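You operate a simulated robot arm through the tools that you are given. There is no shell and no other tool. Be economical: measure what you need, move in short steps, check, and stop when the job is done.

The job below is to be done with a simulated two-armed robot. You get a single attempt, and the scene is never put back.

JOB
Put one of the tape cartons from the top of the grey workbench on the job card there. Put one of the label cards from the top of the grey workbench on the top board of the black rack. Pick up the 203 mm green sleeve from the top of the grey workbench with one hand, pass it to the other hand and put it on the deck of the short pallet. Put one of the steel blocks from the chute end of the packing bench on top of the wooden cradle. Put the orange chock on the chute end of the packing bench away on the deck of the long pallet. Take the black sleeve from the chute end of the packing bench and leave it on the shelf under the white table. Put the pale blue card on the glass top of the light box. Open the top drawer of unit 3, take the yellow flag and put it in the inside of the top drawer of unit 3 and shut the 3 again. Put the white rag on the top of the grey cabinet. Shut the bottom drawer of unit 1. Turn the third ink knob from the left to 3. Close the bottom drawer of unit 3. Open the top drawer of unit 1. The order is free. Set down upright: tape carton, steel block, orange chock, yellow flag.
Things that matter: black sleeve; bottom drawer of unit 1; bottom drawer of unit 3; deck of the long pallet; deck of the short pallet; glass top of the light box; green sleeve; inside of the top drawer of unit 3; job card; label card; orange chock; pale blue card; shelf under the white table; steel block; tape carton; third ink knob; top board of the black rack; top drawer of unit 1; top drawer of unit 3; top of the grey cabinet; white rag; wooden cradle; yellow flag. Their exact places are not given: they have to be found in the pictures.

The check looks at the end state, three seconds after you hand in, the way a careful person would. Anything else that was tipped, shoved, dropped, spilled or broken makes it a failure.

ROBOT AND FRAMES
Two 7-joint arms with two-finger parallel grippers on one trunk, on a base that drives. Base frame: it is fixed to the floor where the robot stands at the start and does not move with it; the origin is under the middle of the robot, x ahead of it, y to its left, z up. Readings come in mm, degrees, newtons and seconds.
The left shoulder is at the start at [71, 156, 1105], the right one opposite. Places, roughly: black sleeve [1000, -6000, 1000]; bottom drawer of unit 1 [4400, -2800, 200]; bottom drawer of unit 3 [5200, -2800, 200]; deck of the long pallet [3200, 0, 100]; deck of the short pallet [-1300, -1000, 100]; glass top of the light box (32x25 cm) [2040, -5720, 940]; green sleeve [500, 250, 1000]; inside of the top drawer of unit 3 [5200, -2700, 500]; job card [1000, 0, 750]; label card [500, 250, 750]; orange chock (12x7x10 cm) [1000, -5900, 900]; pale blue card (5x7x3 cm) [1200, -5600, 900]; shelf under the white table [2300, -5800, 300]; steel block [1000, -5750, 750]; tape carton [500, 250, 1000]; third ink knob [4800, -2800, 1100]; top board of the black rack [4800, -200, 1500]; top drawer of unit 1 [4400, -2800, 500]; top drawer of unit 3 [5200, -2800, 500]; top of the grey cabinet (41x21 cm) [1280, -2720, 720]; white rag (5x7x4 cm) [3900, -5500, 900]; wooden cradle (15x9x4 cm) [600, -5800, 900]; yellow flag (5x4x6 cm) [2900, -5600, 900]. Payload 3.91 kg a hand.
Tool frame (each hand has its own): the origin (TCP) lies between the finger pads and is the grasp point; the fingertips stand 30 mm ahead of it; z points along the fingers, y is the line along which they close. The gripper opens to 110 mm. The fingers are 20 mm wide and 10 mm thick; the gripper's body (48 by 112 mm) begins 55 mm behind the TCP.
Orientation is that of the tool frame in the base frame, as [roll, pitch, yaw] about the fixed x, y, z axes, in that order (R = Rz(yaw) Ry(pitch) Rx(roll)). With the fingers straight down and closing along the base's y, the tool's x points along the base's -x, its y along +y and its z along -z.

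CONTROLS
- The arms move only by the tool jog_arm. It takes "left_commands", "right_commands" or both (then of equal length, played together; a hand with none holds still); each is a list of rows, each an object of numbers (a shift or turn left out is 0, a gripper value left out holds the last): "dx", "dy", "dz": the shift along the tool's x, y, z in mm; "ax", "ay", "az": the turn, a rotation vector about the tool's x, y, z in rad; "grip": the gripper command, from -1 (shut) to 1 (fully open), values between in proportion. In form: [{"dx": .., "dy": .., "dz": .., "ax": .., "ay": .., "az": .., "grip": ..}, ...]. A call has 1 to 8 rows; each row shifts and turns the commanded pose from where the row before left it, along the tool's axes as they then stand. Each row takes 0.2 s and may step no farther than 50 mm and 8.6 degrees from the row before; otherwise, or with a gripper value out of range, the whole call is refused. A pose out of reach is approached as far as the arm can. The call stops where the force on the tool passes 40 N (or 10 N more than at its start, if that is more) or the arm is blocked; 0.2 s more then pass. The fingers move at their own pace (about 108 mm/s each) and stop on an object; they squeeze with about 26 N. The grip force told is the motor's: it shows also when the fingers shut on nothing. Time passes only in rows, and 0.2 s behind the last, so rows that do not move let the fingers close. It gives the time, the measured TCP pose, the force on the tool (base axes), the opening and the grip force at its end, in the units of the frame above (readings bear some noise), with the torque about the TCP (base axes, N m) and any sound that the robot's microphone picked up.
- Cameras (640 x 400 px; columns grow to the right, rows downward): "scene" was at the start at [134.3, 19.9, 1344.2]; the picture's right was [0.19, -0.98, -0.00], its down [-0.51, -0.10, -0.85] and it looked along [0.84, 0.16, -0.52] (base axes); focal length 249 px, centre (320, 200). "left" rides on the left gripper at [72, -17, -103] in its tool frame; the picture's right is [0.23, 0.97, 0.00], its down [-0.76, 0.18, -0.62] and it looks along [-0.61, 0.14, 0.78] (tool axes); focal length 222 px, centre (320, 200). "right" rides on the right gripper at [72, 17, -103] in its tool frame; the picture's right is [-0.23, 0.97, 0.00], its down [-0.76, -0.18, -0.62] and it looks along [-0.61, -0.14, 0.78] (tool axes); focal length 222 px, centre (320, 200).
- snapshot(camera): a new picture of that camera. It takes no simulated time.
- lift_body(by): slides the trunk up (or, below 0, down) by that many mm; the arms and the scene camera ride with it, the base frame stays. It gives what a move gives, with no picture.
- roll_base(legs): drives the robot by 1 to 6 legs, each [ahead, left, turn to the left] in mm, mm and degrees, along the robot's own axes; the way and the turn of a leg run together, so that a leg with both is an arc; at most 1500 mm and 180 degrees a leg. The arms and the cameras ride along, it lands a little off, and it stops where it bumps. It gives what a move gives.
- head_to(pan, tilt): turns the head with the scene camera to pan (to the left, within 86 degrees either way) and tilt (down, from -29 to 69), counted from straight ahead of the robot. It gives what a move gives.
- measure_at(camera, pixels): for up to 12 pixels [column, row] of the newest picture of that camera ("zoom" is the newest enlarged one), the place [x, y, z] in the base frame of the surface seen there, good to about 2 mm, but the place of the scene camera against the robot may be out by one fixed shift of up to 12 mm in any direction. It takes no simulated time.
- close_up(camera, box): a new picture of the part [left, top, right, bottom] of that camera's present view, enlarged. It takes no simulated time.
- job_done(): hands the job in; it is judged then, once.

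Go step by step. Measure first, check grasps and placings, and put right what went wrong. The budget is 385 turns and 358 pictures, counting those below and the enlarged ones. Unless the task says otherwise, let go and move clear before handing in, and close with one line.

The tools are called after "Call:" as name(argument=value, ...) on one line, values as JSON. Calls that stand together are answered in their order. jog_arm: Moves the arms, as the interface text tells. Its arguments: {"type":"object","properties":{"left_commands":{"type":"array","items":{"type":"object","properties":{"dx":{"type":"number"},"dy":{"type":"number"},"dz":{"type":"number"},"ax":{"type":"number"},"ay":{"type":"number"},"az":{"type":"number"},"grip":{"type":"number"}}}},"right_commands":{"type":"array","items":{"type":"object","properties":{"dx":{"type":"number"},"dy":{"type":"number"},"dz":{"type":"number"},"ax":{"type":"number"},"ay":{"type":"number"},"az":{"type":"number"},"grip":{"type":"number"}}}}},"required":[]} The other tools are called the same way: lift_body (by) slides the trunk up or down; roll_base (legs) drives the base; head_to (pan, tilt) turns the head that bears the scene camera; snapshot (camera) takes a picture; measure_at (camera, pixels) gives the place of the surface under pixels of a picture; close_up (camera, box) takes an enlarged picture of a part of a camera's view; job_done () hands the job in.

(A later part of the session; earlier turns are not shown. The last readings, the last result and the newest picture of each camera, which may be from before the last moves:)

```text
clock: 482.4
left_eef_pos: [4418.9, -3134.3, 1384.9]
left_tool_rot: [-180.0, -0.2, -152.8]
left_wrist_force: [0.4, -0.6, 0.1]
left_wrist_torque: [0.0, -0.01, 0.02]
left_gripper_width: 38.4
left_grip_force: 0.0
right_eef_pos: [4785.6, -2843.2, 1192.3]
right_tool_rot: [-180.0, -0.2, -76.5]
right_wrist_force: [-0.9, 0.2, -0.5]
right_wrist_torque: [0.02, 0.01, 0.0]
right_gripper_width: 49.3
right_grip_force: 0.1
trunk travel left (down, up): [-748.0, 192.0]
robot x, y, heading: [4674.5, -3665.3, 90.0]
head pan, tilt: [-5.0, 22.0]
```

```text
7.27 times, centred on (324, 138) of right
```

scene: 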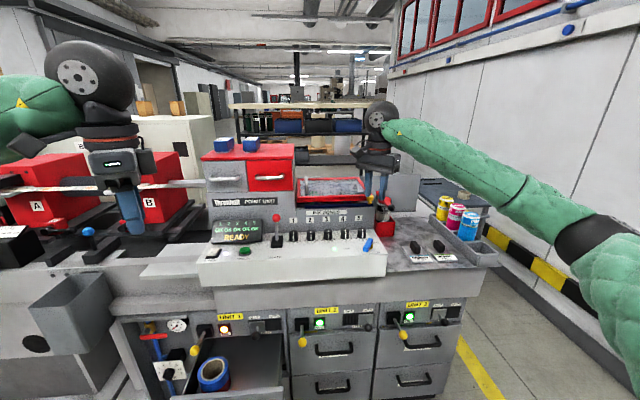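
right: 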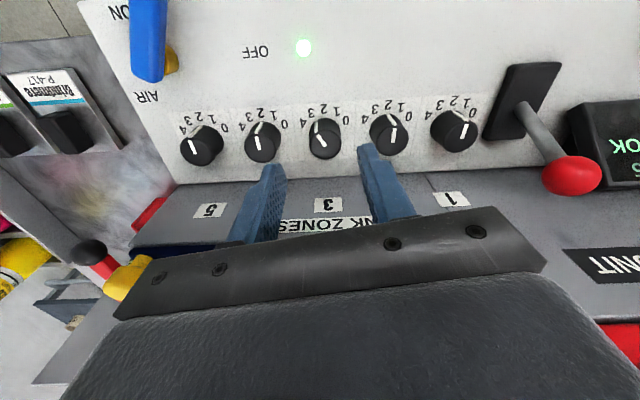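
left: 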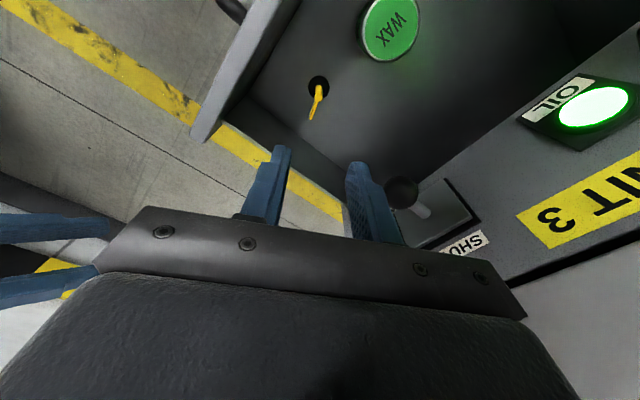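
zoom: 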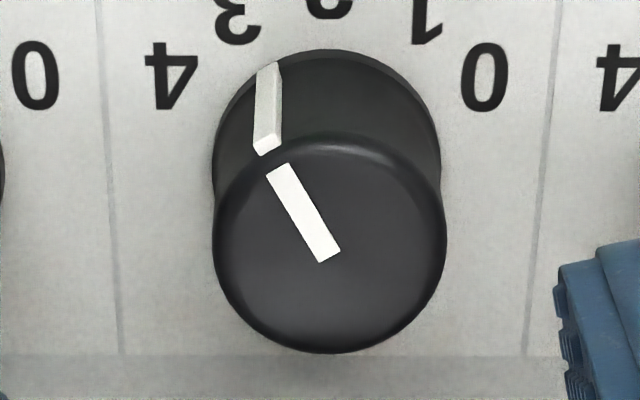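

Call:
measure_at(camera="zoom", pixels=[[278, 172], [328, 255], [265, 75], [213, 240], [447, 240], [325, 345], [325, 140]])

```text
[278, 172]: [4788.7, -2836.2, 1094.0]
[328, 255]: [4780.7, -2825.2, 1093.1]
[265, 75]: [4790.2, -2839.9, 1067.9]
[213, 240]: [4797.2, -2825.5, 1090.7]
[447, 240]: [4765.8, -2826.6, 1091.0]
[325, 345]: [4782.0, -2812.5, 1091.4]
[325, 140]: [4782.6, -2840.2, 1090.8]
```

Pointer now at ≈32°, on 3. Raise the hand, back off, restore the left hand's yaw, and head for the rag bench.

Call:
jog_arm(right_commands=[{"dz": -45}, {"dz": -45}, {"dz": -45}, {}, {}, {}, {}, {}], left_commands=[{"az": -0.14}, {"az": -0.14}, {"az": -0.14}, {"az": -0.14}, {"az": -0.14}, {"az": -0.14}, {"az": -0.14}, {"az": -0.1}])

Call:
roll_base(legs=[[-750, 0, 0], [0, 0, 90], [0, 0, 90], [0, -850, 0]])

Call:
head_to(pan=0, tilt=28)

Call:
snapshot(camera="scene")

```text
clock: 484.1
left_eef_pos: [4416.8, -3133.8, 1384.8]
left_tool_rot: [179.9, 0.0, -90.6]
left_wrist_force: [0.6, 0.2, -0.5]
left_wrist_torque: [0.0, 0.0, 0.0]
left_gripper_width: 38.4
left_grip_force: 0.1
right_eef_pos: [4784.5, -2842.7, 1327.2]
right_tool_rot: [-180.0, -0.1, -76.6]
right_wrist_force: [0.4, 0.1, 1.0]
right_wrist_torque: [-0.01, -0.02, 0.02]
right_gripper_width: 49.6
right_grip_force: 0.0
trunk travel left (down, up): [-748.0, 192.0]
robot x, y, heading: [4672.6, -3664.1, 89.8]
head pan, tilt: [-5.0, 22.0]
```

```text
clock: 499.9
left_eef_pos: [4085.5, -4947.1, 1383.5]
left_tool_rot: [179.9, 0.0, 88.1]
left_wrist_force: [-0.3, 0.3, -1.5]
left_wrist_torque: [-0.02, -0.01, -0.02]
left_gripper_width: 38.8
left_grip_force: 0.0
right_eef_pos: [3713.6, -5231.8, 1327.5]
right_tool_rot: [-179.9, -0.1, 102.4]
right_wrist_force: [0.5, 0.7, -0.4]
right_wrist_torque: [0.0, 0.03, 0.01]
right_gripper_width: 49.4
right_grip_force: 0.2
trunk travel left (down, up): [-748.0, 192.0]
robot x, y, heading: [3835.6, -4410.0, -91.0]
head pan, tilt: [-5.0, 22.0]
```

```text
clock: 500.6
left_eef_pos: [4085.4, -4947.3, 1384.3]
left_tool_rot: [179.8, -0.1, 88.2]
left_wrist_force: [-0.5, -0.2, 0.1]
left_wrist_torque: [-0.03, -0.02, 0.01]
left_gripper_width: 38.5
left_grip_force: 0.0
right_eef_pos: [3714.7, -5230.6, 1327.7]
right_tool_rot: [180.0, -0.1, 102.3]
right_wrist_force: [-1.0, 0.0, 0.4]
right_wrist_torque: [0.01, 0.03, 0.01]
right_gripper_width: 49.7
right_grip_force: 0.0
trunk travel left (down, up): [-748.0, 192.0]
robot x, y, heading: [3836.9, -4408.4, -91.2]
head pan, tilt: [0.0, 28.0]
```

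```text
197 pictures are left
```

scene: 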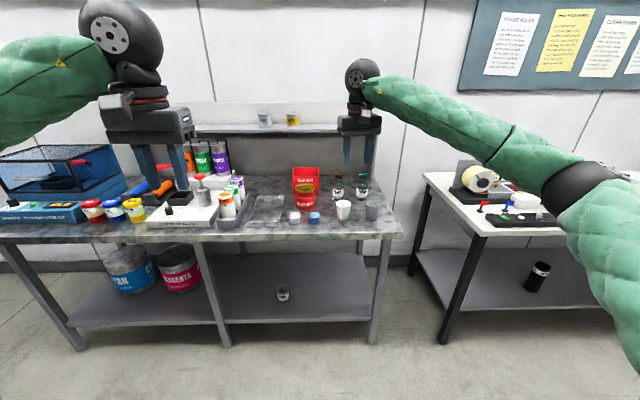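

Call:
close_up(camera="scene", box=[260, 155, 400, 240])

Call:
measure_at(camera="zoom", pixels=[[155, 270], [240, 275], [380, 250], [510, 245], [155, 300], [340, 150], [470, 160], [150, 255]])

```text
4.57 times, centred on (330, 198) of scene
```

zoom: 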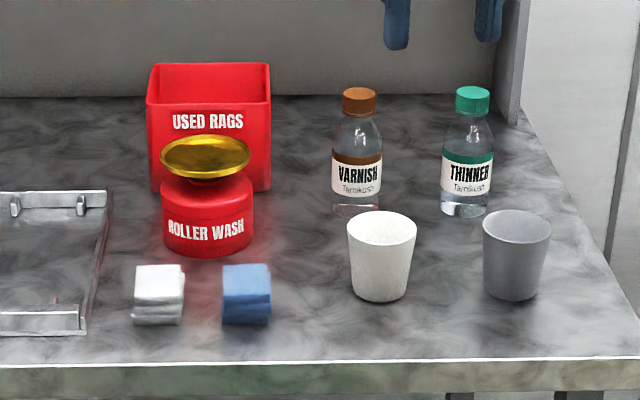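

```text
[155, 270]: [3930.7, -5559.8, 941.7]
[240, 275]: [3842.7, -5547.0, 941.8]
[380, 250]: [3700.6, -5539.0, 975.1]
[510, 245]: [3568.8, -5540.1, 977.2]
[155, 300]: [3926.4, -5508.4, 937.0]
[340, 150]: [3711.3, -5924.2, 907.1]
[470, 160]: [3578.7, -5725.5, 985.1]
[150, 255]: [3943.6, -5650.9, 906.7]
```

White rag ≈(3928,-5537), top ≈935; blue rag to its right. Retract the right hand, go closer and use the left hand.

Call:
jog_arm(right_commands=[{"dx": 40}, {"dx": 40}, {"dx": 40}, {"dx": 40}, {"az": 0.12}, {"az": 0.12}], left_commands=[{"dy": -40, "grip": 0.36}, {"dy": -40}, {"dy": -40}, {"dy": -35}, {"dx": -35}, {"dx": -35}])

Call:
roll_base(legs=[[480, 0, 1]])

Call:
snapshot(camera="left")

```text
clock: 502.0
left_eef_pos: [3927.1, -5014.3, 1385.2]
left_tool_rot: [179.8, 0.0, 88.1]
left_wrist_force: [0.7, 0.6, -0.9]
left_wrist_torque: [0.01, -0.02, -0.01]
left_gripper_width: 74.9
left_grip_force: 0.0
right_eef_pos: [3679.3, -5075.3, 1327.4]
right_tool_rot: [-180.0, -0.2, 88.5]
right_wrist_force: [-0.2, 0.1, 0.0]
right_wrist_torque: [0.02, 0.0, 0.03]
right_gripper_width: 49.8
right_grip_force: 0.0
trunk travel left (down, up): [-748.0, 192.0]
robot x, y, heading: [3837.0, -4409.8, -91.1]
head pan, tilt: [0.0, 28.0]
```

```text
clock: 504.8
left_eef_pos: [3945.3, -5486.6, 1385.1]
left_tool_rot: [179.8, 0.0, 89.7]
left_wrist_force: [-0.3, 0.5, -0.2]
left_wrist_torque: [-0.01, -0.05, 0.01]
left_gripper_width: 74.9
left_grip_force: 0.1
right_eef_pos: [3697.0, -5557.5, 1327.7]
right_tool_rot: [-179.9, 0.0, 90.3]
right_wrist_force: [-0.2, 0.0, 0.0]
right_wrist_torque: [-0.03, -0.02, -0.01]
right_gripper_width: 49.6
right_grip_force: 0.1
trunk travel left (down, up): [-748.0, 192.0]
robot x, y, heading: [3832.1, -4885.6, -89.5]
head pan, tilt: [0.0, 28.0]
```

```text
195 pictures are left
```

left: 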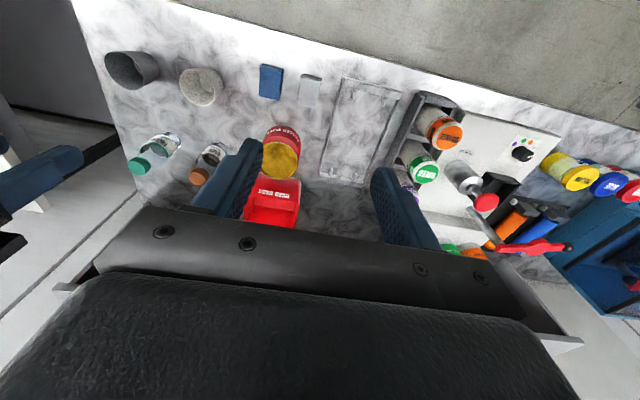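

Call:
measure_at(camera="left", pixels=[[303, 76], [320, 77], [302, 103], [314, 104], [310, 90], [283, 90], [281, 68], [300, 145], [340, 100]])

Call:
close_up(camera="left", box=[240, 50, 360, 130])

```text
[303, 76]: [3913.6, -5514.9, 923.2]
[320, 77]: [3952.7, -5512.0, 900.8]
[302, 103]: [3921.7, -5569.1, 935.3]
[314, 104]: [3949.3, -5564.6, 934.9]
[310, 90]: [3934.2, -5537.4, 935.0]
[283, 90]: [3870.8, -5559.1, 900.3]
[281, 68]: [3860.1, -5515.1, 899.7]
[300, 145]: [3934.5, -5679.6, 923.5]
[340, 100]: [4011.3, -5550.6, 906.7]
```

```text
5.00 times, centred on (300, 90) of left
```

zoom: 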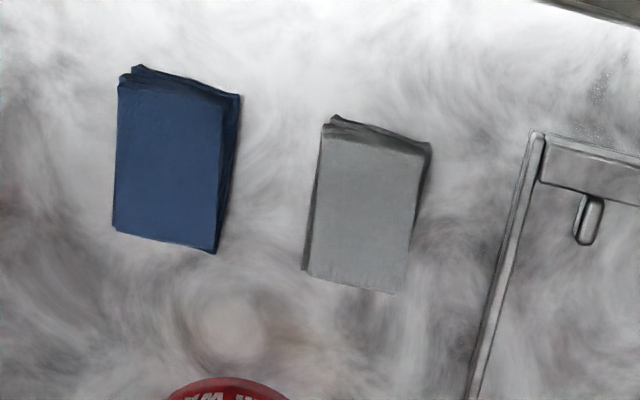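

Rag centre ≈(3932,-5539), top 935, bench 900. Line up and descend.

Call:
jog_arm(left_commands=[{"dx": -26, "dy": -6}, {"dx": -26, "dy": -7}, {"dz": 48}, {"dz": 48}, {"dz": 48}, {"dz": 48}, {"dz": 48}, {"dz": 48}])

Call:
snapshot(camera="left")

```text
clock: 506.6
left_eef_pos: [3931.8, -5537.8, 1095.7]
left_tool_rot: [179.9, 0.1, 89.8]
left_wrist_force: [0.1, -0.1, -0.1]
left_wrist_torque: [-0.02, 0.01, 0.01]
left_gripper_width: 74.6
left_grip_force: 0.1
right_eef_pos: [3697.0, -5557.4, 1327.4]
right_tool_rot: [-179.9, -0.2, 90.3]
right_wrist_force: [0.2, -0.5, -0.7]
right_wrist_torque: [0.01, 0.01, -0.01]
right_gripper_width: 49.4
right_grip_force: 0.0
trunk travel left (down, up): [-748.0, 192.0]
robot x, y, heading: [3832.1, -4885.1, -89.2]
head pan, tilt: [0.0, 28.0]
```

```text
193 pictures are left
```

left: 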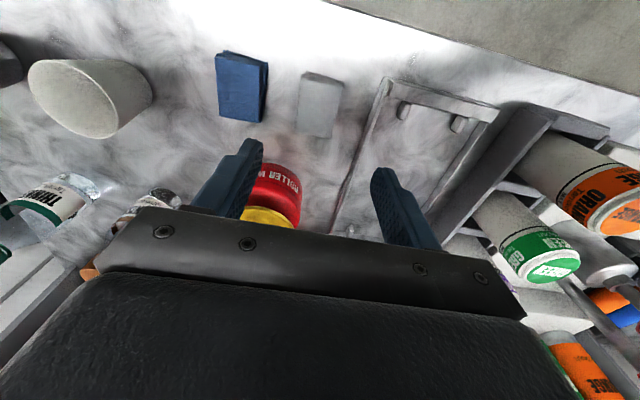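

Call:
measure_at(camera="left", pixels=[[270, 170], [262, 200], [285, 215], [300, 85], [338, 90], [318, 135], [299, 128], [318, 105], [385, 110]])

```text
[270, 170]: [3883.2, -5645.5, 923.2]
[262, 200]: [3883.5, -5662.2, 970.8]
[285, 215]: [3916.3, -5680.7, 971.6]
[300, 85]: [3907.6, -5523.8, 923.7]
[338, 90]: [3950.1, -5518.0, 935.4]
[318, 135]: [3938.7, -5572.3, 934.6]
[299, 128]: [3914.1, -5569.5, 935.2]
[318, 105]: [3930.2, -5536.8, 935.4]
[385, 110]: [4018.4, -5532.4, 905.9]
```

Clear. Lower and grip.

Call:
jog_arm(left_commands=[{"dz": 45, "dx": -4}, {"dz": 45}, {"dz": 45}, {"dz": 24}, {"grip": -1}, {"grip": -1}, {"grip": -1}])

Call:
jog_arm(left_commands=[{"dz": -40}, {"dz": -45}, {"dz": -45}, {"dz": -45}, {"dz": -45}, {"dz": -45}])

Call:
snapshot(camera="left")

```text
clock: 508.2
left_eef_pos: [3931.6, -5542.5, 937.1]
left_tool_rot: [179.9, 0.0, 89.8]
left_wrist_force: [0.5, 0.2, -0.1]
left_wrist_torque: [0.02, -0.02, 0.02]
left_gripper_width: 47.3
left_grip_force: 26.0
right_eef_pos: [3695.6, -5556.3, 1328.4]
right_tool_rot: [-179.9, 0.0, 90.2]
right_wrist_force: [-0.4, -0.4, -0.1]
right_wrist_torque: [-0.02, 0.01, 0.0]
right_gripper_width: 49.3
right_grip_force: 0.1
trunk travel left (down, up): [-748.0, 192.0]
robot x, y, heading: [3833.5, -4885.7, -89.7]
head pan, tilt: [0.0, 28.0]
```

```text
clock: 509.6
left_eef_pos: [3931.1, -5541.4, 1202.9]
left_tool_rot: [179.8, 0.1, 89.8]
left_wrist_force: [-0.8, 0.2, -0.2]
left_wrist_torque: [0.01, 0.0, -0.02]
left_gripper_width: 47.2
left_grip_force: 26.0
right_eef_pos: [3696.7, -5556.7, 1327.7]
right_tool_rot: [-179.9, -0.1, 90.3]
right_wrist_force: [-0.3, 0.2, 0.1]
right_wrist_torque: [-0.03, 0.04, 0.04]
right_gripper_width: 49.7
right_grip_force: 0.1
trunk travel left (down, up): [-748.0, 192.0]
robot x, y, heading: [3835.1, -4888.0, -89.4]
head pan, tilt: [0.0, 28.0]
```

```text
192 pictures are left
```

left: 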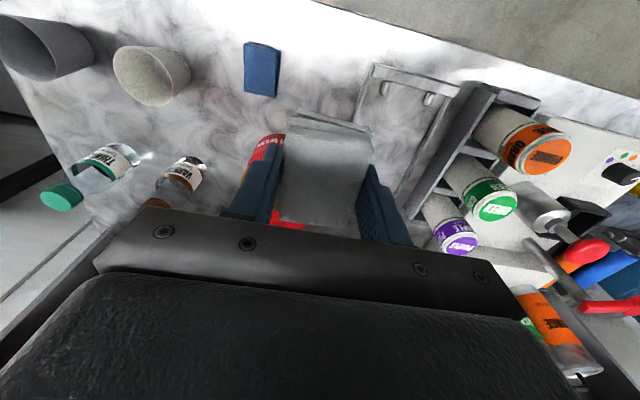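

Rag held. Drive back to the packing bench for the orange chock with the right hand.

Call:
roll_base(legs=[[-420, 0, -0.5], [0, -1400, 0], [0, -1370, 0]])

Call:
roll_base(legs=[[150, 0, 0]])

Call:
head_to(pan=0, tilt=35)

Call:
snapshot(camera="scene")

```text
clock: 525.3
left_eef_pos: [1143.4, -5120.3, 1202.3]
left_tool_rot: [179.9, 0.0, 89.4]
left_wrist_force: [-0.2, -0.3, -0.6]
left_wrist_torque: [0.06, -0.03, 0.0]
left_gripper_width: 47.2
left_grip_force: 25.8
right_eef_pos: [908.2, -5136.7, 1328.2]
right_tool_rot: [-179.9, -0.1, 89.9]
right_wrist_force: [-1.2, 0.7, -0.4]
right_wrist_torque: [-0.01, 0.02, 0.01]
right_gripper_width: 49.2
right_grip_force: 0.1
trunk travel left (down, up): [-748.0, 192.0]
robot x, y, heading: [1055.9, -4461.7, -90.1]
head pan, tilt: [0.0, 28.0]
```

```text
clock: 526.7
left_eef_pos: [1142.9, -5270.5, 1203.1]
left_tool_rot: [179.9, 0.1, 89.2]
left_wrist_force: [0.0, -0.2, 0.5]
left_wrist_torque: [-0.02, 0.03, -0.01]
left_gripper_width: 47.0
left_grip_force: 26.0
right_eef_pos: [908.0, -5284.0, 1329.2]
right_tool_rot: [-179.8, -0.1, 89.9]
right_wrist_force: [0.3, 0.9, -0.5]
right_wrist_torque: [0.01, 0.0, -0.03]
right_gripper_width: 49.6
right_grip_force: 0.1
trunk travel left (down, up): [-748.0, 192.0]
robot x, y, heading: [1050.7, -4616.0, -89.7]
head pan, tilt: [0.0, 28.0]
```

```text
clock: 527.4
left_eef_pos: [1142.3, -5271.5, 1202.9]
left_tool_rot: [179.9, 0.1, 89.3]
left_wrist_force: [0.9, -0.4, 0.1]
left_wrist_torque: [0.01, -0.02, -0.03]
left_gripper_width: 47.0
left_grip_force: 26.1
right_eef_pos: [907.9, -5284.6, 1326.4]
right_tool_rot: [-180.0, -0.2, 89.8]
right_wrist_force: [0.7, -0.9, 0.3]
right_wrist_torque: [-0.01, 0.0, 0.0]
right_gripper_width: 49.6
right_grip_force: 0.0
trunk travel left (down, up): [-748.0, 192.0]
robot x, y, heading: [1051.3, -4612.9, -90.2]
head pan, tilt: [0.0, 35.0]
```

```text
191 pictures are left
```

scene: 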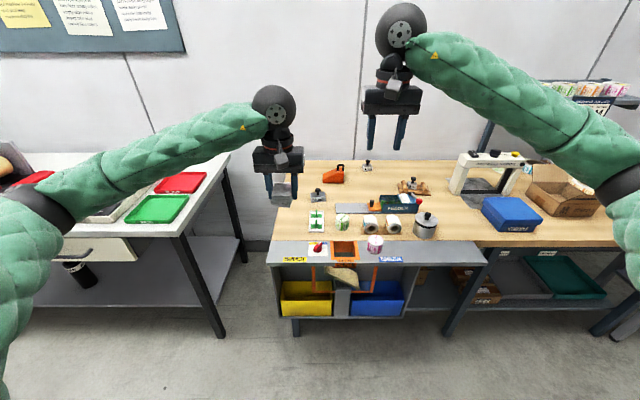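

Call:
roll_base(legs=[[430, 0, 0]])

Call:
snapshot(camera="right")

Call:
close_up(camera="scene", box=[240, 130, 440, 260])

```text
clock: 530.0
left_eef_pos: [1146.0, -5699.7, 1202.9]
left_tool_rot: [179.9, 0.0, 89.5]
left_wrist_force: [0.2, -0.7, -0.6]
left_wrist_torque: [0.0, -0.02, 0.02]
left_gripper_width: 47.4
left_grip_force: 26.2
right_eef_pos: [910.9, -5715.3, 1328.3]
right_tool_rot: [-179.9, -0.2, 89.9]
right_wrist_force: [-0.1, -0.5, 0.1]
right_wrist_torque: [0.01, -0.01, 0.01]
right_gripper_width: 49.6
right_grip_force: 0.0
trunk travel left (down, up): [-748.0, 192.0]
robot x, y, heading: [1051.3, -5044.9, -89.8]
head pan, tilt: [0.0, 35.0]
```

```text
190 pictures are left
```

right: 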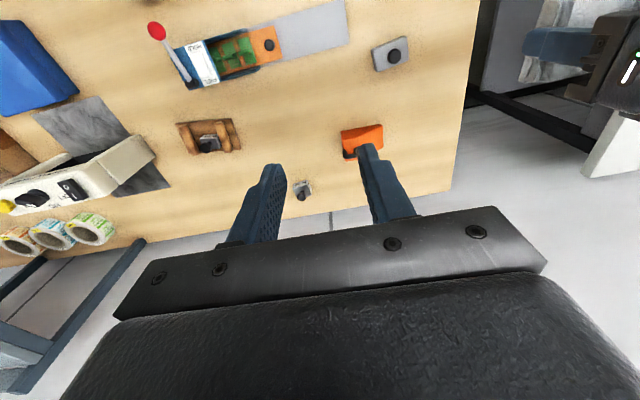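

```text
3.08 times, centred on (340, 195) of scene
```

zoom: 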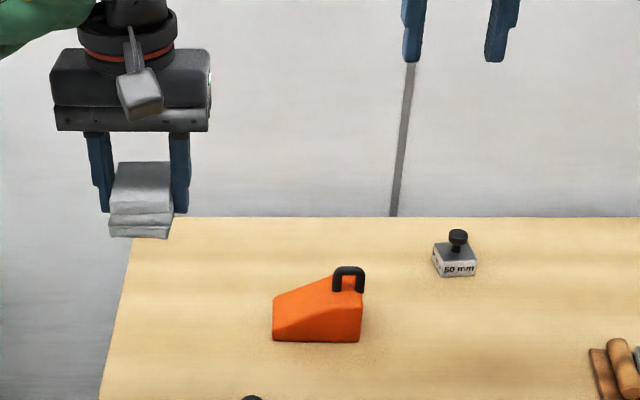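

Call:
measure_at(camera="zoom", pixels=[[349, 268], [336, 285], [362, 285], [345, 310], [276, 305], [358, 300], [320, 290], [275, 338], [357, 338], [330, 295]])

Call:
measure_at(camera="right", pixels=[[345, 133], [380, 127], [352, 153], [360, 135], [382, 140], [345, 150]])

```text
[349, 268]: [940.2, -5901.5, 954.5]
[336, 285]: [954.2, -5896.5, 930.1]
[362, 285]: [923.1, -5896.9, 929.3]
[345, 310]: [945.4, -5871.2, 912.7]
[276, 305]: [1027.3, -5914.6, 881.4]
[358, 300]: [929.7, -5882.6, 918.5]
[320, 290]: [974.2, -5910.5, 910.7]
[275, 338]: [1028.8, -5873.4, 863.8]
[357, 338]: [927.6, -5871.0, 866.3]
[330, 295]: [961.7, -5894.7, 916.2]
```

```text
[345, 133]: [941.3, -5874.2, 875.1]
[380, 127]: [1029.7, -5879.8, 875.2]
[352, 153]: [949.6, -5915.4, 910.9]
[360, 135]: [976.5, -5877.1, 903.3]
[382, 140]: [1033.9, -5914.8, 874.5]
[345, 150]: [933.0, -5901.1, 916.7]
```

Chock spans x 922–1032, y -5874…-5945, handle top ≈948. Rotate the right tool 90° to grip its 70 mm width front-to-back.

Call:
jog_arm(right_commands=[{"az": 0.145, "grip": 1}, {"az": 0.145}, {"az": 0.145}, {"az": 0.145}, {"az": 0.145}, {"az": 0.145}, {"az": 0.145}, {"az": 0.145}])

Call:
jog_arm(right_commands=[{"az": 0.145}, {"az": 0.145}, {"az": 0.12}])

```text
clock: 531.8
left_eef_pos: [1145.7, -5700.5, 1203.1]
left_tool_rot: [180.0, 0.1, 89.5]
left_wrist_force: [-0.3, 0.2, -0.9]
left_wrist_torque: [0.01, 0.0, -0.01]
left_gripper_width: 47.2
left_grip_force: 26.2
right_eef_pos: [910.4, -5714.1, 1327.7]
right_tool_rot: [-179.9, -0.1, 23.4]
right_wrist_force: [-0.8, 0.3, 0.1]
right_wrist_torque: [0.01, 0.01, 0.02]
right_gripper_width: 109.8
right_grip_force: 0.0
trunk travel left (down, up): [-748.0, 192.0]
robot x, y, heading: [1053.3, -5044.6, -89.8]
head pan, tilt: [0.0, 35.0]
```

```text
clock: 532.6
left_eef_pos: [1146.1, -5700.6, 1202.4]
left_tool_rot: [179.9, 0.1, 89.5]
left_wrist_force: [-0.4, -0.2, 0.0]
left_wrist_torque: [-0.01, 0.0, -0.02]
left_gripper_width: 47.1
left_grip_force: 26.3
right_eef_pos: [911.5, -5714.5, 1327.5]
right_tool_rot: [-179.9, 0.1, -0.2]
right_wrist_force: [0.5, 0.1, 0.0]
right_wrist_torque: [0.02, 0.0, -0.03]
right_gripper_width: 109.9
right_grip_force: 0.1
trunk travel left (down, up): [-748.0, 192.0]
robot x, y, heading: [1055.9, -5047.2, -90.0]
head pan, tilt: [0.0, 35.0]
```

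Call:
jog_arm(right_commands=[{"dx": 11.7, "dy": 39}, {"dx": 11.7, "dy": 39}, {"dx": 11.7, "dy": 39}, {"dx": 11.7, "dy": 39}, {"dx": 11.7, "dy": 39}, {"dz": 45}, {"dz": 45}, {"dz": 45}])

Call:
jog_arm(right_commands=[{"dz": 45}, {"dz": 45}, {"dz": 45}])

Call:
snapshot(camera="right")

Call:
snapshot(camera="scene")

```text
clock: 534.4
left_eef_pos: [1146.9, -5700.7, 1202.4]
left_tool_rot: [180.0, 0.0, 89.5]
left_wrist_force: [1.5, 0.3, 0.2]
left_wrist_torque: [0.07, 0.0, 0.0]
left_gripper_width: 47.1
left_grip_force: 26.0
right_eef_pos: [968.6, -5909.4, 1193.0]
right_tool_rot: [-179.9, 0.1, 0.1]
right_wrist_force: [-0.3, 0.4, 0.0]
right_wrist_torque: [-0.02, 0.01, -0.02]
right_gripper_width: 110.0
right_grip_force: 0.0
trunk travel left (down, up): [-748.0, 192.0]
robot x, y, heading: [1055.8, -5044.4, -89.8]
head pan, tilt: [0.0, 35.0]
```

```text
clock: 535.2
left_eef_pos: [1146.5, -5701.2, 1202.5]
left_tool_rot: [179.9, 0.0, 89.5]
left_wrist_force: [1.4, -0.1, -0.9]
left_wrist_torque: [0.03, -0.01, 0.0]
left_gripper_width: 47.2
left_grip_force: 25.8
right_eef_pos: [969.7, -5909.7, 1057.3]
right_tool_rot: [-179.8, 0.1, 0.1]
right_wrist_force: [-0.2, 0.3, 0.6]
right_wrist_torque: [0.0, 0.01, 0.01]
right_gripper_width: 109.7
right_grip_force: 0.0
trunk travel left (down, up): [-748.0, 192.0]
robot x, y, heading: [1050.3, -5042.6, -89.6]
head pan, tilt: [0.0, 35.0]
```

```text
188 pictures are left
```

right: 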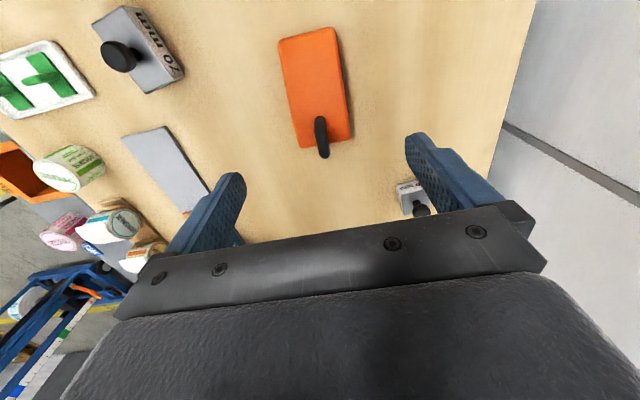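

```text
187 pictures are left
```

scene: 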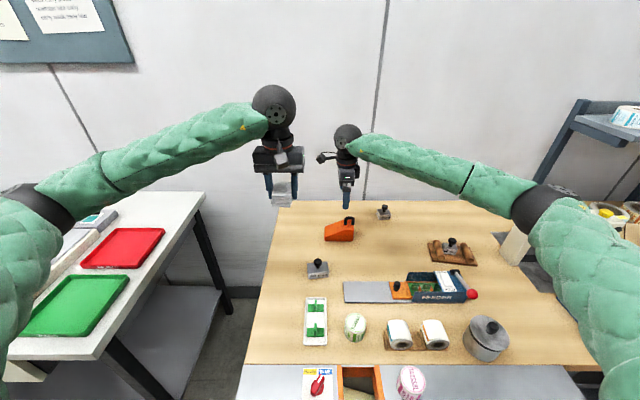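

Call:
measure_at(camera="right", pixels=[[282, 45], [338, 32], [302, 145], [350, 135], [321, 120], [322, 152], [310, 80], [345, 100]])

```text
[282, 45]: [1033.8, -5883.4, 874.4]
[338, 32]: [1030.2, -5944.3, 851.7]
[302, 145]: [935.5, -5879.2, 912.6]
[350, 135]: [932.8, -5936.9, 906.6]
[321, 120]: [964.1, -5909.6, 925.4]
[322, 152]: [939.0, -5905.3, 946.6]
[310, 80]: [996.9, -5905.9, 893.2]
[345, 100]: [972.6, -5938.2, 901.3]
```

Grip at x≈985, z≈890. Descend and close.

Call:
jog_arm(right_commands=[{"dx": 15}, {"dz": 45}, {"dz": 45}, {"dz": 45}, {"dz": 32}, {"grip": -1}, {"grip": -1}, {"grip": -1}])

Call:
jog_arm(right_commands=[{"dz": -25}, {"dz": -40}, {"dz": -45}, {"dz": -45}, {"dz": -45}, {"dz": -45}])

Call:
snapshot(camera="right")

```text
clock: 537.0
left_eef_pos: [1146.4, -5698.2, 1204.7]
left_tool_rot: [179.9, 0.1, 89.5]
left_wrist_force: [-0.2, 0.3, -0.7]
left_wrist_torque: [0.0, -0.02, 0.05]
left_gripper_width: 47.2
left_grip_force: 26.0
right_eef_pos: [983.9, -5906.2, 892.6]
right_tool_rot: [179.8, 0.2, -0.1]
right_wrist_force: [-4.1, 3.7, 24.9]
right_wrist_torque: [1.07, 0.75, 0.02]
right_gripper_width: 64.4
right_grip_force: 26.0
trunk travel left (down, up): [-748.0, 192.0]
robot x, y, heading: [1052.3, -5042.6, -89.7]
head pan, tilt: [0.0, 35.0]
```

```text
clock: 538.4
left_eef_pos: [1146.6, -5700.1, 1202.5]
left_tool_rot: [179.9, 0.1, 89.5]
left_wrist_force: [-1.7, -0.3, -0.5]
left_wrist_torque: [-0.04, 0.0, 0.04]
left_gripper_width: 47.3
left_grip_force: 26.0
right_eef_pos: [982.1, -5910.5, 1134.6]
right_tool_rot: [-180.0, 0.1, 0.0]
right_wrist_force: [-0.3, 1.3, -3.1]
right_wrist_torque: [-0.01, -0.07, 0.03]
right_gripper_width: 64.0
right_grip_force: 26.1
trunk travel left (down, up): [-748.0, 192.0]
robot x, y, heading: [1053.6, -5041.1, -89.8]
head pan, tilt: [0.0, 35.0]
```

```text
186 pictures are left
```

right: 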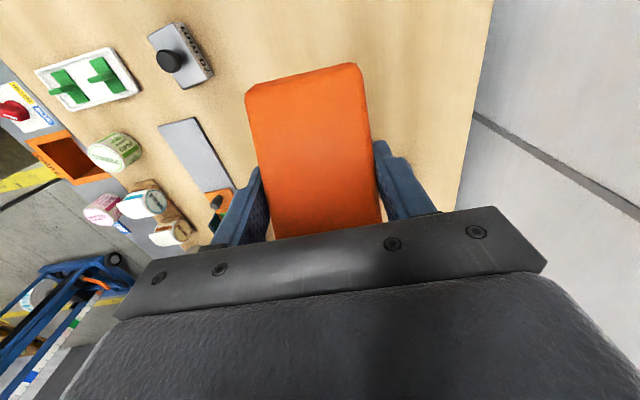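

Chock held level. Tuck the right hand in, back away, turn to +y and look for the grey cabinet near (1280,-2720).

Call:
jog_arm(right_commands=[{"dy": -40, "dz": -10}, {"dy": -40, "dz": -10}, {"dy": -40, "dz": -10}, {"dy": -40, "dz": -10}, {"dy": -30, "dx": -20}, {"dx": -40}, {"dx": -40}])

Call:
roll_base(legs=[[-800, 0, 0], [0, 0, -90], [0, 0, -90]])

Call:
head_to(pan=0, tilt=25)

Call:
snapshot(camera="scene")

```text
clock: 540.0
left_eef_pos: [1145.8, -5698.9, 1202.7]
left_tool_rot: [179.9, 0.1, 89.5]
left_wrist_force: [-0.1, 0.2, -0.3]
left_wrist_torque: [0.02, -0.02, 0.02]
left_gripper_width: 47.1
left_grip_force: 25.9
right_eef_pos: [884.9, -5719.1, 1177.8]
right_tool_rot: [-180.0, -0.1, 0.2]
right_wrist_force: [-0.2, -0.5, -2.7]
right_wrist_torque: [-0.04, -0.03, 0.04]
right_gripper_width: 64.1
right_grip_force: 26.3
trunk travel left (down, up): [-748.0, 192.0]
robot x, y, heading: [1053.0, -5043.8, -89.6]
head pan, tilt: [0.0, 35.0]
```

```text
clock: 552.0
left_eef_pos: [966.2, -3584.6, 1203.2]
left_tool_rot: [180.0, 0.0, -91.7]
left_wrist_force: [-0.1, -0.7, 0.2]
left_wrist_torque: [0.06, 0.01, -0.03]
left_gripper_width: 47.3
left_grip_force: 25.8
right_eef_pos: [1226.8, -3569.0, 1176.9]
right_tool_rot: [-179.9, 0.1, 178.9]
right_wrist_force: [-0.6, 0.4, -2.9]
right_wrist_torque: [0.02, 0.05, 0.04]
right_gripper_width: 63.7
right_grip_force: 26.0
trunk travel left (down, up): [-748.0, 192.0]
robot x, y, heading: [1045.4, -4242.0, 88.8]
head pan, tilt: [0.0, 35.0]
```

```text
clock: 552.7
left_eef_pos: [965.1, -3583.7, 1202.9]
left_tool_rot: [179.9, 0.0, -91.6]
left_wrist_force: [0.1, 0.2, 0.0]
left_wrist_torque: [-0.01, 0.0, 0.03]
left_gripper_width: 47.2
left_grip_force: 26.3
right_eef_pos: [1225.7, -3569.5, 1176.5]
right_tool_rot: [-179.9, 0.1, 178.8]
right_wrist_force: [-1.0, 0.1, -3.3]
right_wrist_torque: [0.03, 0.05, -0.02]
right_gripper_width: 63.9
right_grip_force: 26.3
trunk travel left (down, up): [-748.0, 192.0]
robot x, y, heading: [1044.5, -4243.1, 88.9]
head pan, tilt: [0.0, 25.0]
```

```text
185 pictures are left
```

scene: 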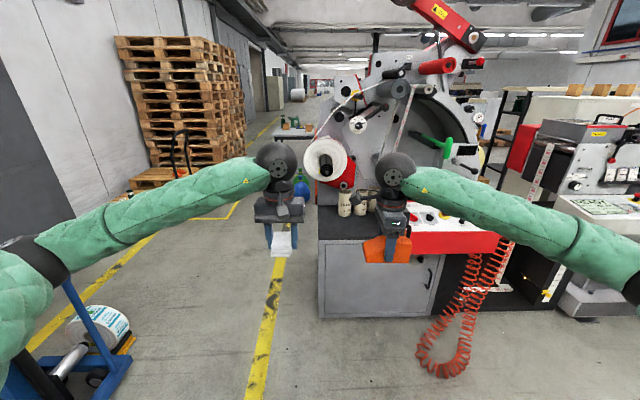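

The grey cabinet is at (375,270) with a dark top carrying jars at (350,205). Zoom and measure.

Call:
close_up(camera="scene", box=[300, 150, 480, 330])

Call:
measure_at(camera="scene", pixels=[[325, 230], [345, 233], [365, 232], [330, 215], [345, 205], [362, 205], [430, 228], [322, 240], [420, 240], [375, 255], [440, 250]])

```text
2.22 times, centred on (390, 240) of scene
```

zoom: 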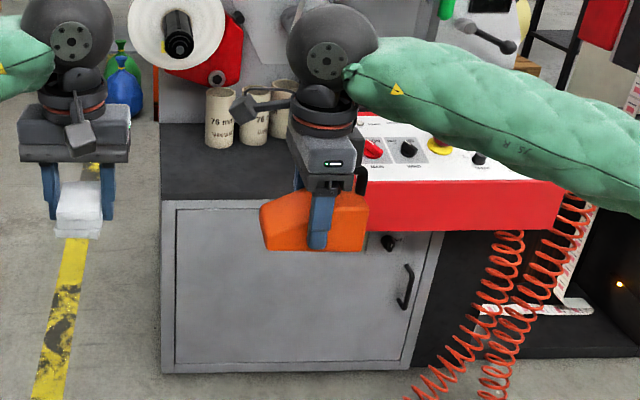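

```text
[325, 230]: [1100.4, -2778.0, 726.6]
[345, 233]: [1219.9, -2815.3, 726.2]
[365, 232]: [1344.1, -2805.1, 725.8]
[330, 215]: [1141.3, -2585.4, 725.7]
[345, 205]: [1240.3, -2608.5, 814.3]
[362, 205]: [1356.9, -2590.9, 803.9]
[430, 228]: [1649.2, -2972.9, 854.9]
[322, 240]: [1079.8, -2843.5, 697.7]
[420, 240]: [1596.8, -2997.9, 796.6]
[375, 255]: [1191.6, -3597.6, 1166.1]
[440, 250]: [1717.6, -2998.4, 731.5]
```

Call:
measure_at(camera="scene", pixels=[[325, 165], [345, 160], [358, 125], [430, 65], [440, 150], [405, 200], [340, 180], [470, 65], [380, 100], [440, 215]])

```text
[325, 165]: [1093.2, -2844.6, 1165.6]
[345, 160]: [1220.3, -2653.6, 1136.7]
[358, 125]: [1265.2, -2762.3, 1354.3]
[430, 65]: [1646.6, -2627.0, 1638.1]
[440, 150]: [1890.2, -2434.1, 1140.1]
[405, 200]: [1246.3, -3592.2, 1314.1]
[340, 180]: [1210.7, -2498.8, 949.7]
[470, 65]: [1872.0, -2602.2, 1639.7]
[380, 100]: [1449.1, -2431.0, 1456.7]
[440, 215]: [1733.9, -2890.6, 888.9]
```

Cabinet top z≈719, x 1085–1490, y -2840…-2640, jars at the back; a spindle overhangs near x≈1093. I'll set the rag at ≈(1320,-2775). Drive closer.

Call:
roll_base(legs=[[0, -390, 1], [650, 0, 0]])

Call:
head_to(pan=8, tilt=35)

Call:
snapshot(camera="scene")

Call:
snapshot(camera="left")

```text
clock: 558.3
left_eef_pos: [1336.9, -2952.3, 1204.2]
left_tool_rot: [179.9, 0.0, -90.1]
left_wrist_force: [-0.6, -0.6, -0.9]
left_wrist_torque: [0.03, 0.0, 0.02]
left_gripper_width: 47.3
left_grip_force: 25.8
right_eef_pos: [1597.0, -2932.2, 1178.7]
right_tool_rot: [180.0, 0.2, -179.4]
right_wrist_force: [1.0, 0.4, -2.5]
right_wrist_torque: [0.01, 0.04, -0.01]
right_gripper_width: 63.9
right_grip_force: 26.3
trunk travel left (down, up): [-748.0, 192.0]
robot x, y, heading: [1435.4, -3609.4, 90.7]
head pan, tilt: [0.0, 25.0]
stopped in leg 2: the robot was blocked; the commanded pose is now the measured one
```

```text
clock: 559.0
left_eef_pos: [1336.1, -2951.9, 1203.2]
left_tool_rot: [180.0, 0.2, -90.2]
left_wrist_force: [-0.4, -1.0, -0.8]
left_wrist_torque: [-0.02, -0.04, 0.01]
left_gripper_width: 47.3
left_grip_force: 26.2
right_eef_pos: [1597.3, -2931.2, 1177.8]
right_tool_rot: [180.0, 0.1, -179.3]
right_wrist_force: [-0.1, -0.5, -3.5]
right_wrist_torque: [0.01, 0.03, -0.01]
right_gripper_width: 64.1
right_grip_force: 25.6
trunk travel left (down, up): [-748.0, 192.0]
robot x, y, heading: [1435.3, -3606.8, 90.9]
head pan, tilt: [8.0, 35.0]
```

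```text
183 pictures are left
```

scene: 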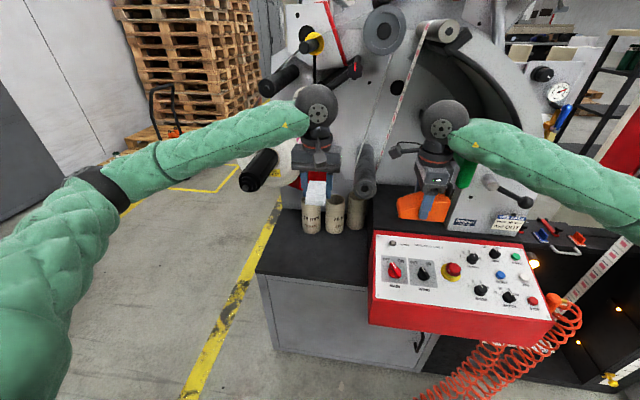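

```text
182 pictures are left
```

left: 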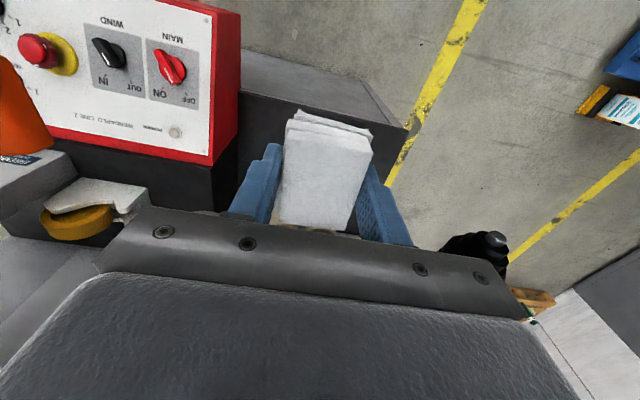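

Something blocked the base at y≈-3609. Measure rods and hoses near the hands and base.

Call:
measure_at(camera="scene", pixels=[[272, 85], [255, 175], [350, 70], [305, 115], [320, 95], [365, 185], [490, 370], [545, 330], [380, 30], [440, 35], [290, 255], [330, 245]])

Call:
head_to(pan=-15, tilt=60)

Call:
snapshot(camera="scene")

```text
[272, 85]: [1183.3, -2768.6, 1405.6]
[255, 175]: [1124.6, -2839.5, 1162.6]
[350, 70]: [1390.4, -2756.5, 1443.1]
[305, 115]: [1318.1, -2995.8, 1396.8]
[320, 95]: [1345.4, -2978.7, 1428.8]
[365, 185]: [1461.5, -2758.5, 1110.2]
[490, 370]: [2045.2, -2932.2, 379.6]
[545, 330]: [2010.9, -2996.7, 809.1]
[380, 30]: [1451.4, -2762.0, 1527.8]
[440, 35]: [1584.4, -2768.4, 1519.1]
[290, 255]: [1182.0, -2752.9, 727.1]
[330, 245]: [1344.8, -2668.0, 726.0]
```

```text
clock: 559.9
left_eef_pos: [1336.5, -2951.8, 1203.4]
left_tool_rot: [179.9, 0.1, -90.1]
left_wrist_force: [0.6, 0.1, -0.3]
left_wrist_torque: [-0.05, 0.0, 0.02]
left_gripper_width: 47.1
left_grip_force: 25.9
right_eef_pos: [1596.6, -2932.7, 1177.9]
right_tool_rot: [-179.9, 0.1, -179.4]
right_wrist_force: [0.6, 0.3, -2.8]
right_wrist_torque: [-0.04, 0.04, -0.02]
right_gripper_width: 64.1
right_grip_force: 25.1
trunk travel left (down, up): [-748.0, 192.0]
robot x, y, heading: [1437.1, -3608.9, 90.7]
head pan, tilt: [-15.0, 60.0]
```

```text
181 pictures are left
```

scene: 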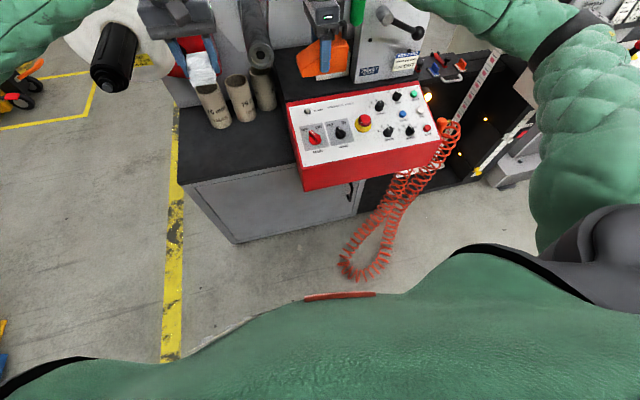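

The hose likely blocked the base, but the left arm can reach from here. Lower the left hand in front of the cabinet, then extend over its top.

Call:
jog_arm(left_commands=[{"dz": 45}, {"dz": 45}, {"dz": 45}, {"dz": 45}, {"dz": 45}, {"dz": 45}, {"dz": 45}, {"dz": 45}])

Call:
jog_arm(left_commands=[{"dx": -40, "dz": 5}, {"dx": -40}, {"dx": -40}, {"dx": -40}, {"dx": -17}])

Call:
head_to(pan=8, tilt=45)

Call:
snapshot(camera="scene")

Call:
snapshot(camera="left")

```text
clock: 561.7
left_eef_pos: [1336.8, -2951.0, 842.1]
left_tool_rot: [179.9, 0.1, -90.2]
left_wrist_force: [-0.3, -0.1, 0.1]
left_wrist_torque: [-0.03, 0.0, 0.03]
left_gripper_width: 47.2
left_grip_force: 26.0
right_eef_pos: [1597.9, -2932.0, 1178.0]
right_tool_rot: [-179.9, 0.1, -179.3]
right_wrist_force: [-0.9, 0.6, -3.5]
right_wrist_torque: [0.03, 0.06, 0.02]
right_gripper_width: 63.7
right_grip_force: 26.2
trunk travel left (down, up): [-748.0, 192.0]
robot x, y, heading: [1434.5, -3605.8, 90.3]
head pan, tilt: [-15.0, 60.0]
```

```text
clock: 562.9
left_eef_pos: [1336.8, -2775.4, 837.9]
left_tool_rot: [179.9, 0.1, -90.1]
left_wrist_force: [-0.1, 0.0, -0.7]
left_wrist_torque: [-0.02, -0.01, -0.03]
left_gripper_width: 47.1
left_grip_force: 26.0
right_eef_pos: [1595.4, -2932.1, 1176.9]
right_tool_rot: [-179.9, 0.1, -179.4]
right_wrist_force: [-0.4, -0.4, -3.2]
right_wrist_torque: [0.03, 0.05, 0.03]
right_gripper_width: 63.6
right_grip_force: 25.6
trunk travel left (down, up): [-748.0, 192.0]
robot x, y, heading: [1434.7, -3607.0, 90.6]
head pan, tilt: [-15.0, 60.0]
```

```text
clock: 563.8
left_eef_pos: [1337.0, -2775.8, 837.4]
left_tool_rot: [179.9, 0.1, -90.1]
left_wrist_force: [-0.6, -1.1, 0.5]
left_wrist_torque: [0.0, 0.04, -0.01]
left_gripper_width: 47.3
left_grip_force: 26.4
right_eef_pos: [1596.1, -2933.1, 1177.6]
right_tool_rot: [-180.0, 0.1, -179.4]
right_wrist_force: [-0.5, 0.0, -2.5]
right_wrist_torque: [0.0, 0.05, 0.0]
right_gripper_width: 63.8
right_grip_force: 26.4
trunk travel left (down, up): [-748.0, 192.0]
robot x, y, heading: [1438.9, -3608.3, 90.7]
head pan, tilt: [8.0, 45.0]
```

```text
180 pictures are left
```

scene: 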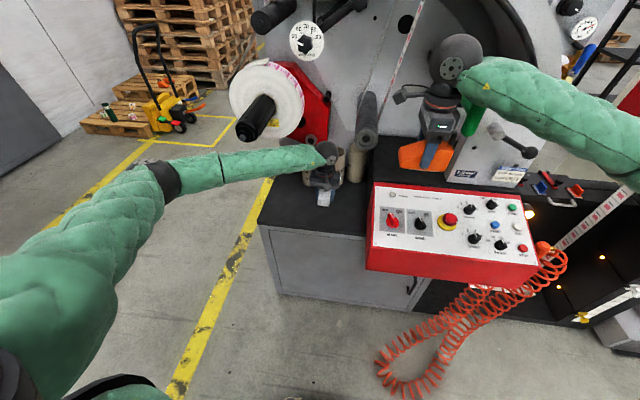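

```text
179 pictures are left
```

left: 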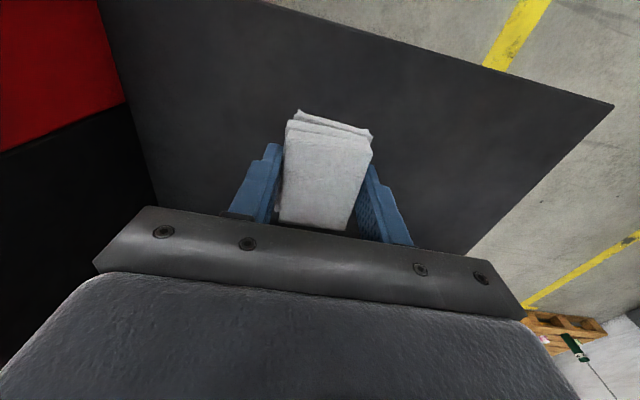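

Over the free top. Lower gently.

Call:
jog_arm(left_commands=[{"dz": 35}, {"dz": 30}, {"dz": 10}, {"dz": 5}, {"dz": 3}])

```text
clock: 565.0
left_eef_pos: [1336.5, -2774.9, 756.7]
left_tool_rot: [180.0, 0.1, -90.1]
left_wrist_force: [-1.1, -3.1, 17.1]
left_wrist_torque: [-0.24, 0.02, 0.03]
left_gripper_width: 47.2
left_grip_force: 25.9
right_eef_pos: [1596.4, -2933.5, 1177.9]
right_tool_rot: [-180.0, 0.1, -179.4]
right_wrist_force: [0.2, 0.1, -3.2]
right_wrist_torque: [0.0, 0.03, -0.03]
right_gripper_width: 63.9
right_grip_force: 26.1
trunk travel left (down, up): [-748.0, 192.0]
robot x, y, heading: [1433.2, -3609.2, 90.8]
head pan, tilt: [8.0, 45.0]
```

Contact (17 N). Release, rise, retract.

Call:
jog_arm(left_commands=[{"grip": 0.1}, {"grip": 0.3}, {"dz": -40}, {"dz": -45}, {"dx": 45}, {"dx": 45}, {"dx": 45}, {"dx": 40}])

Call:
snapshot(camera="scene")

```text
clock: 566.8
left_eef_pos: [1337.4, -2953.4, 843.7]
left_tool_rot: [179.9, 0.2, -90.1]
left_wrist_force: [-0.1, -0.3, -0.1]
left_wrist_torque: [0.0, 0.01, 0.02]
left_gripper_width: 71.4
left_grip_force: 0.1
right_eef_pos: [1596.1, -2932.7, 1177.5]
right_tool_rot: [-180.0, 0.2, -179.4]
right_wrist_force: [-0.1, -0.3, -3.8]
right_wrist_torque: [-0.01, 0.05, -0.02]
right_gripper_width: 63.8
right_grip_force: 26.2
trunk travel left (down, up): [-748.0, 192.0]
robot x, y, heading: [1434.8, -3606.3, 90.6]
head pan, tilt: [8.0, 45.0]
```

```text
178 pictures are left
```

scene: 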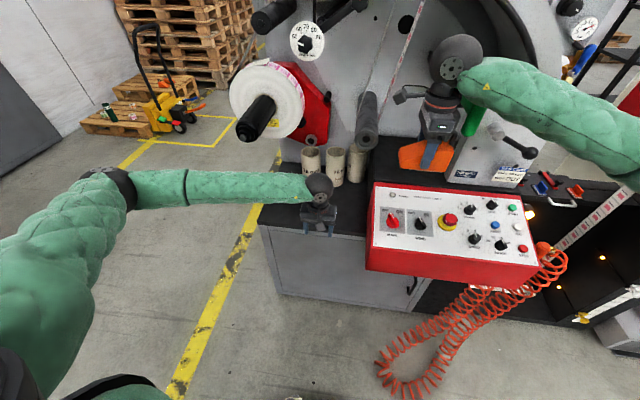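

Call:
close_up(camera="scene", box=[80, 70, 200, 150])

Call:
snapshot(camera="left")

```text
5.00 times, centred on (140, 110) of scene
```

zoom: 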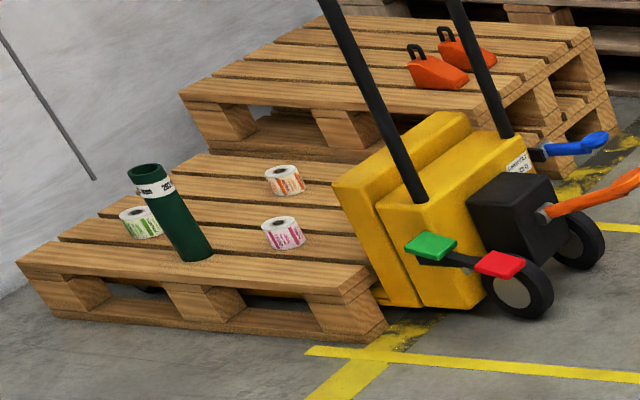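

```text
176 pictures are left
```

left: 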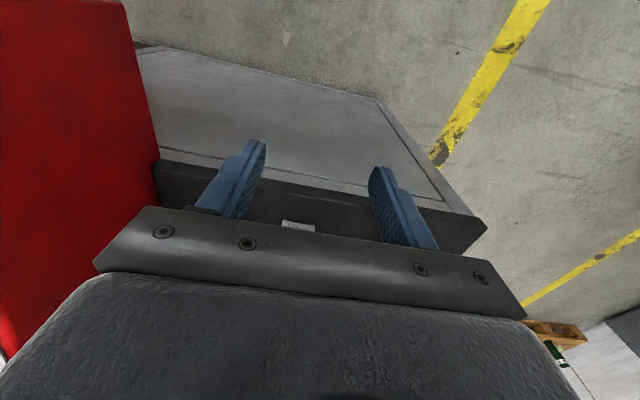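

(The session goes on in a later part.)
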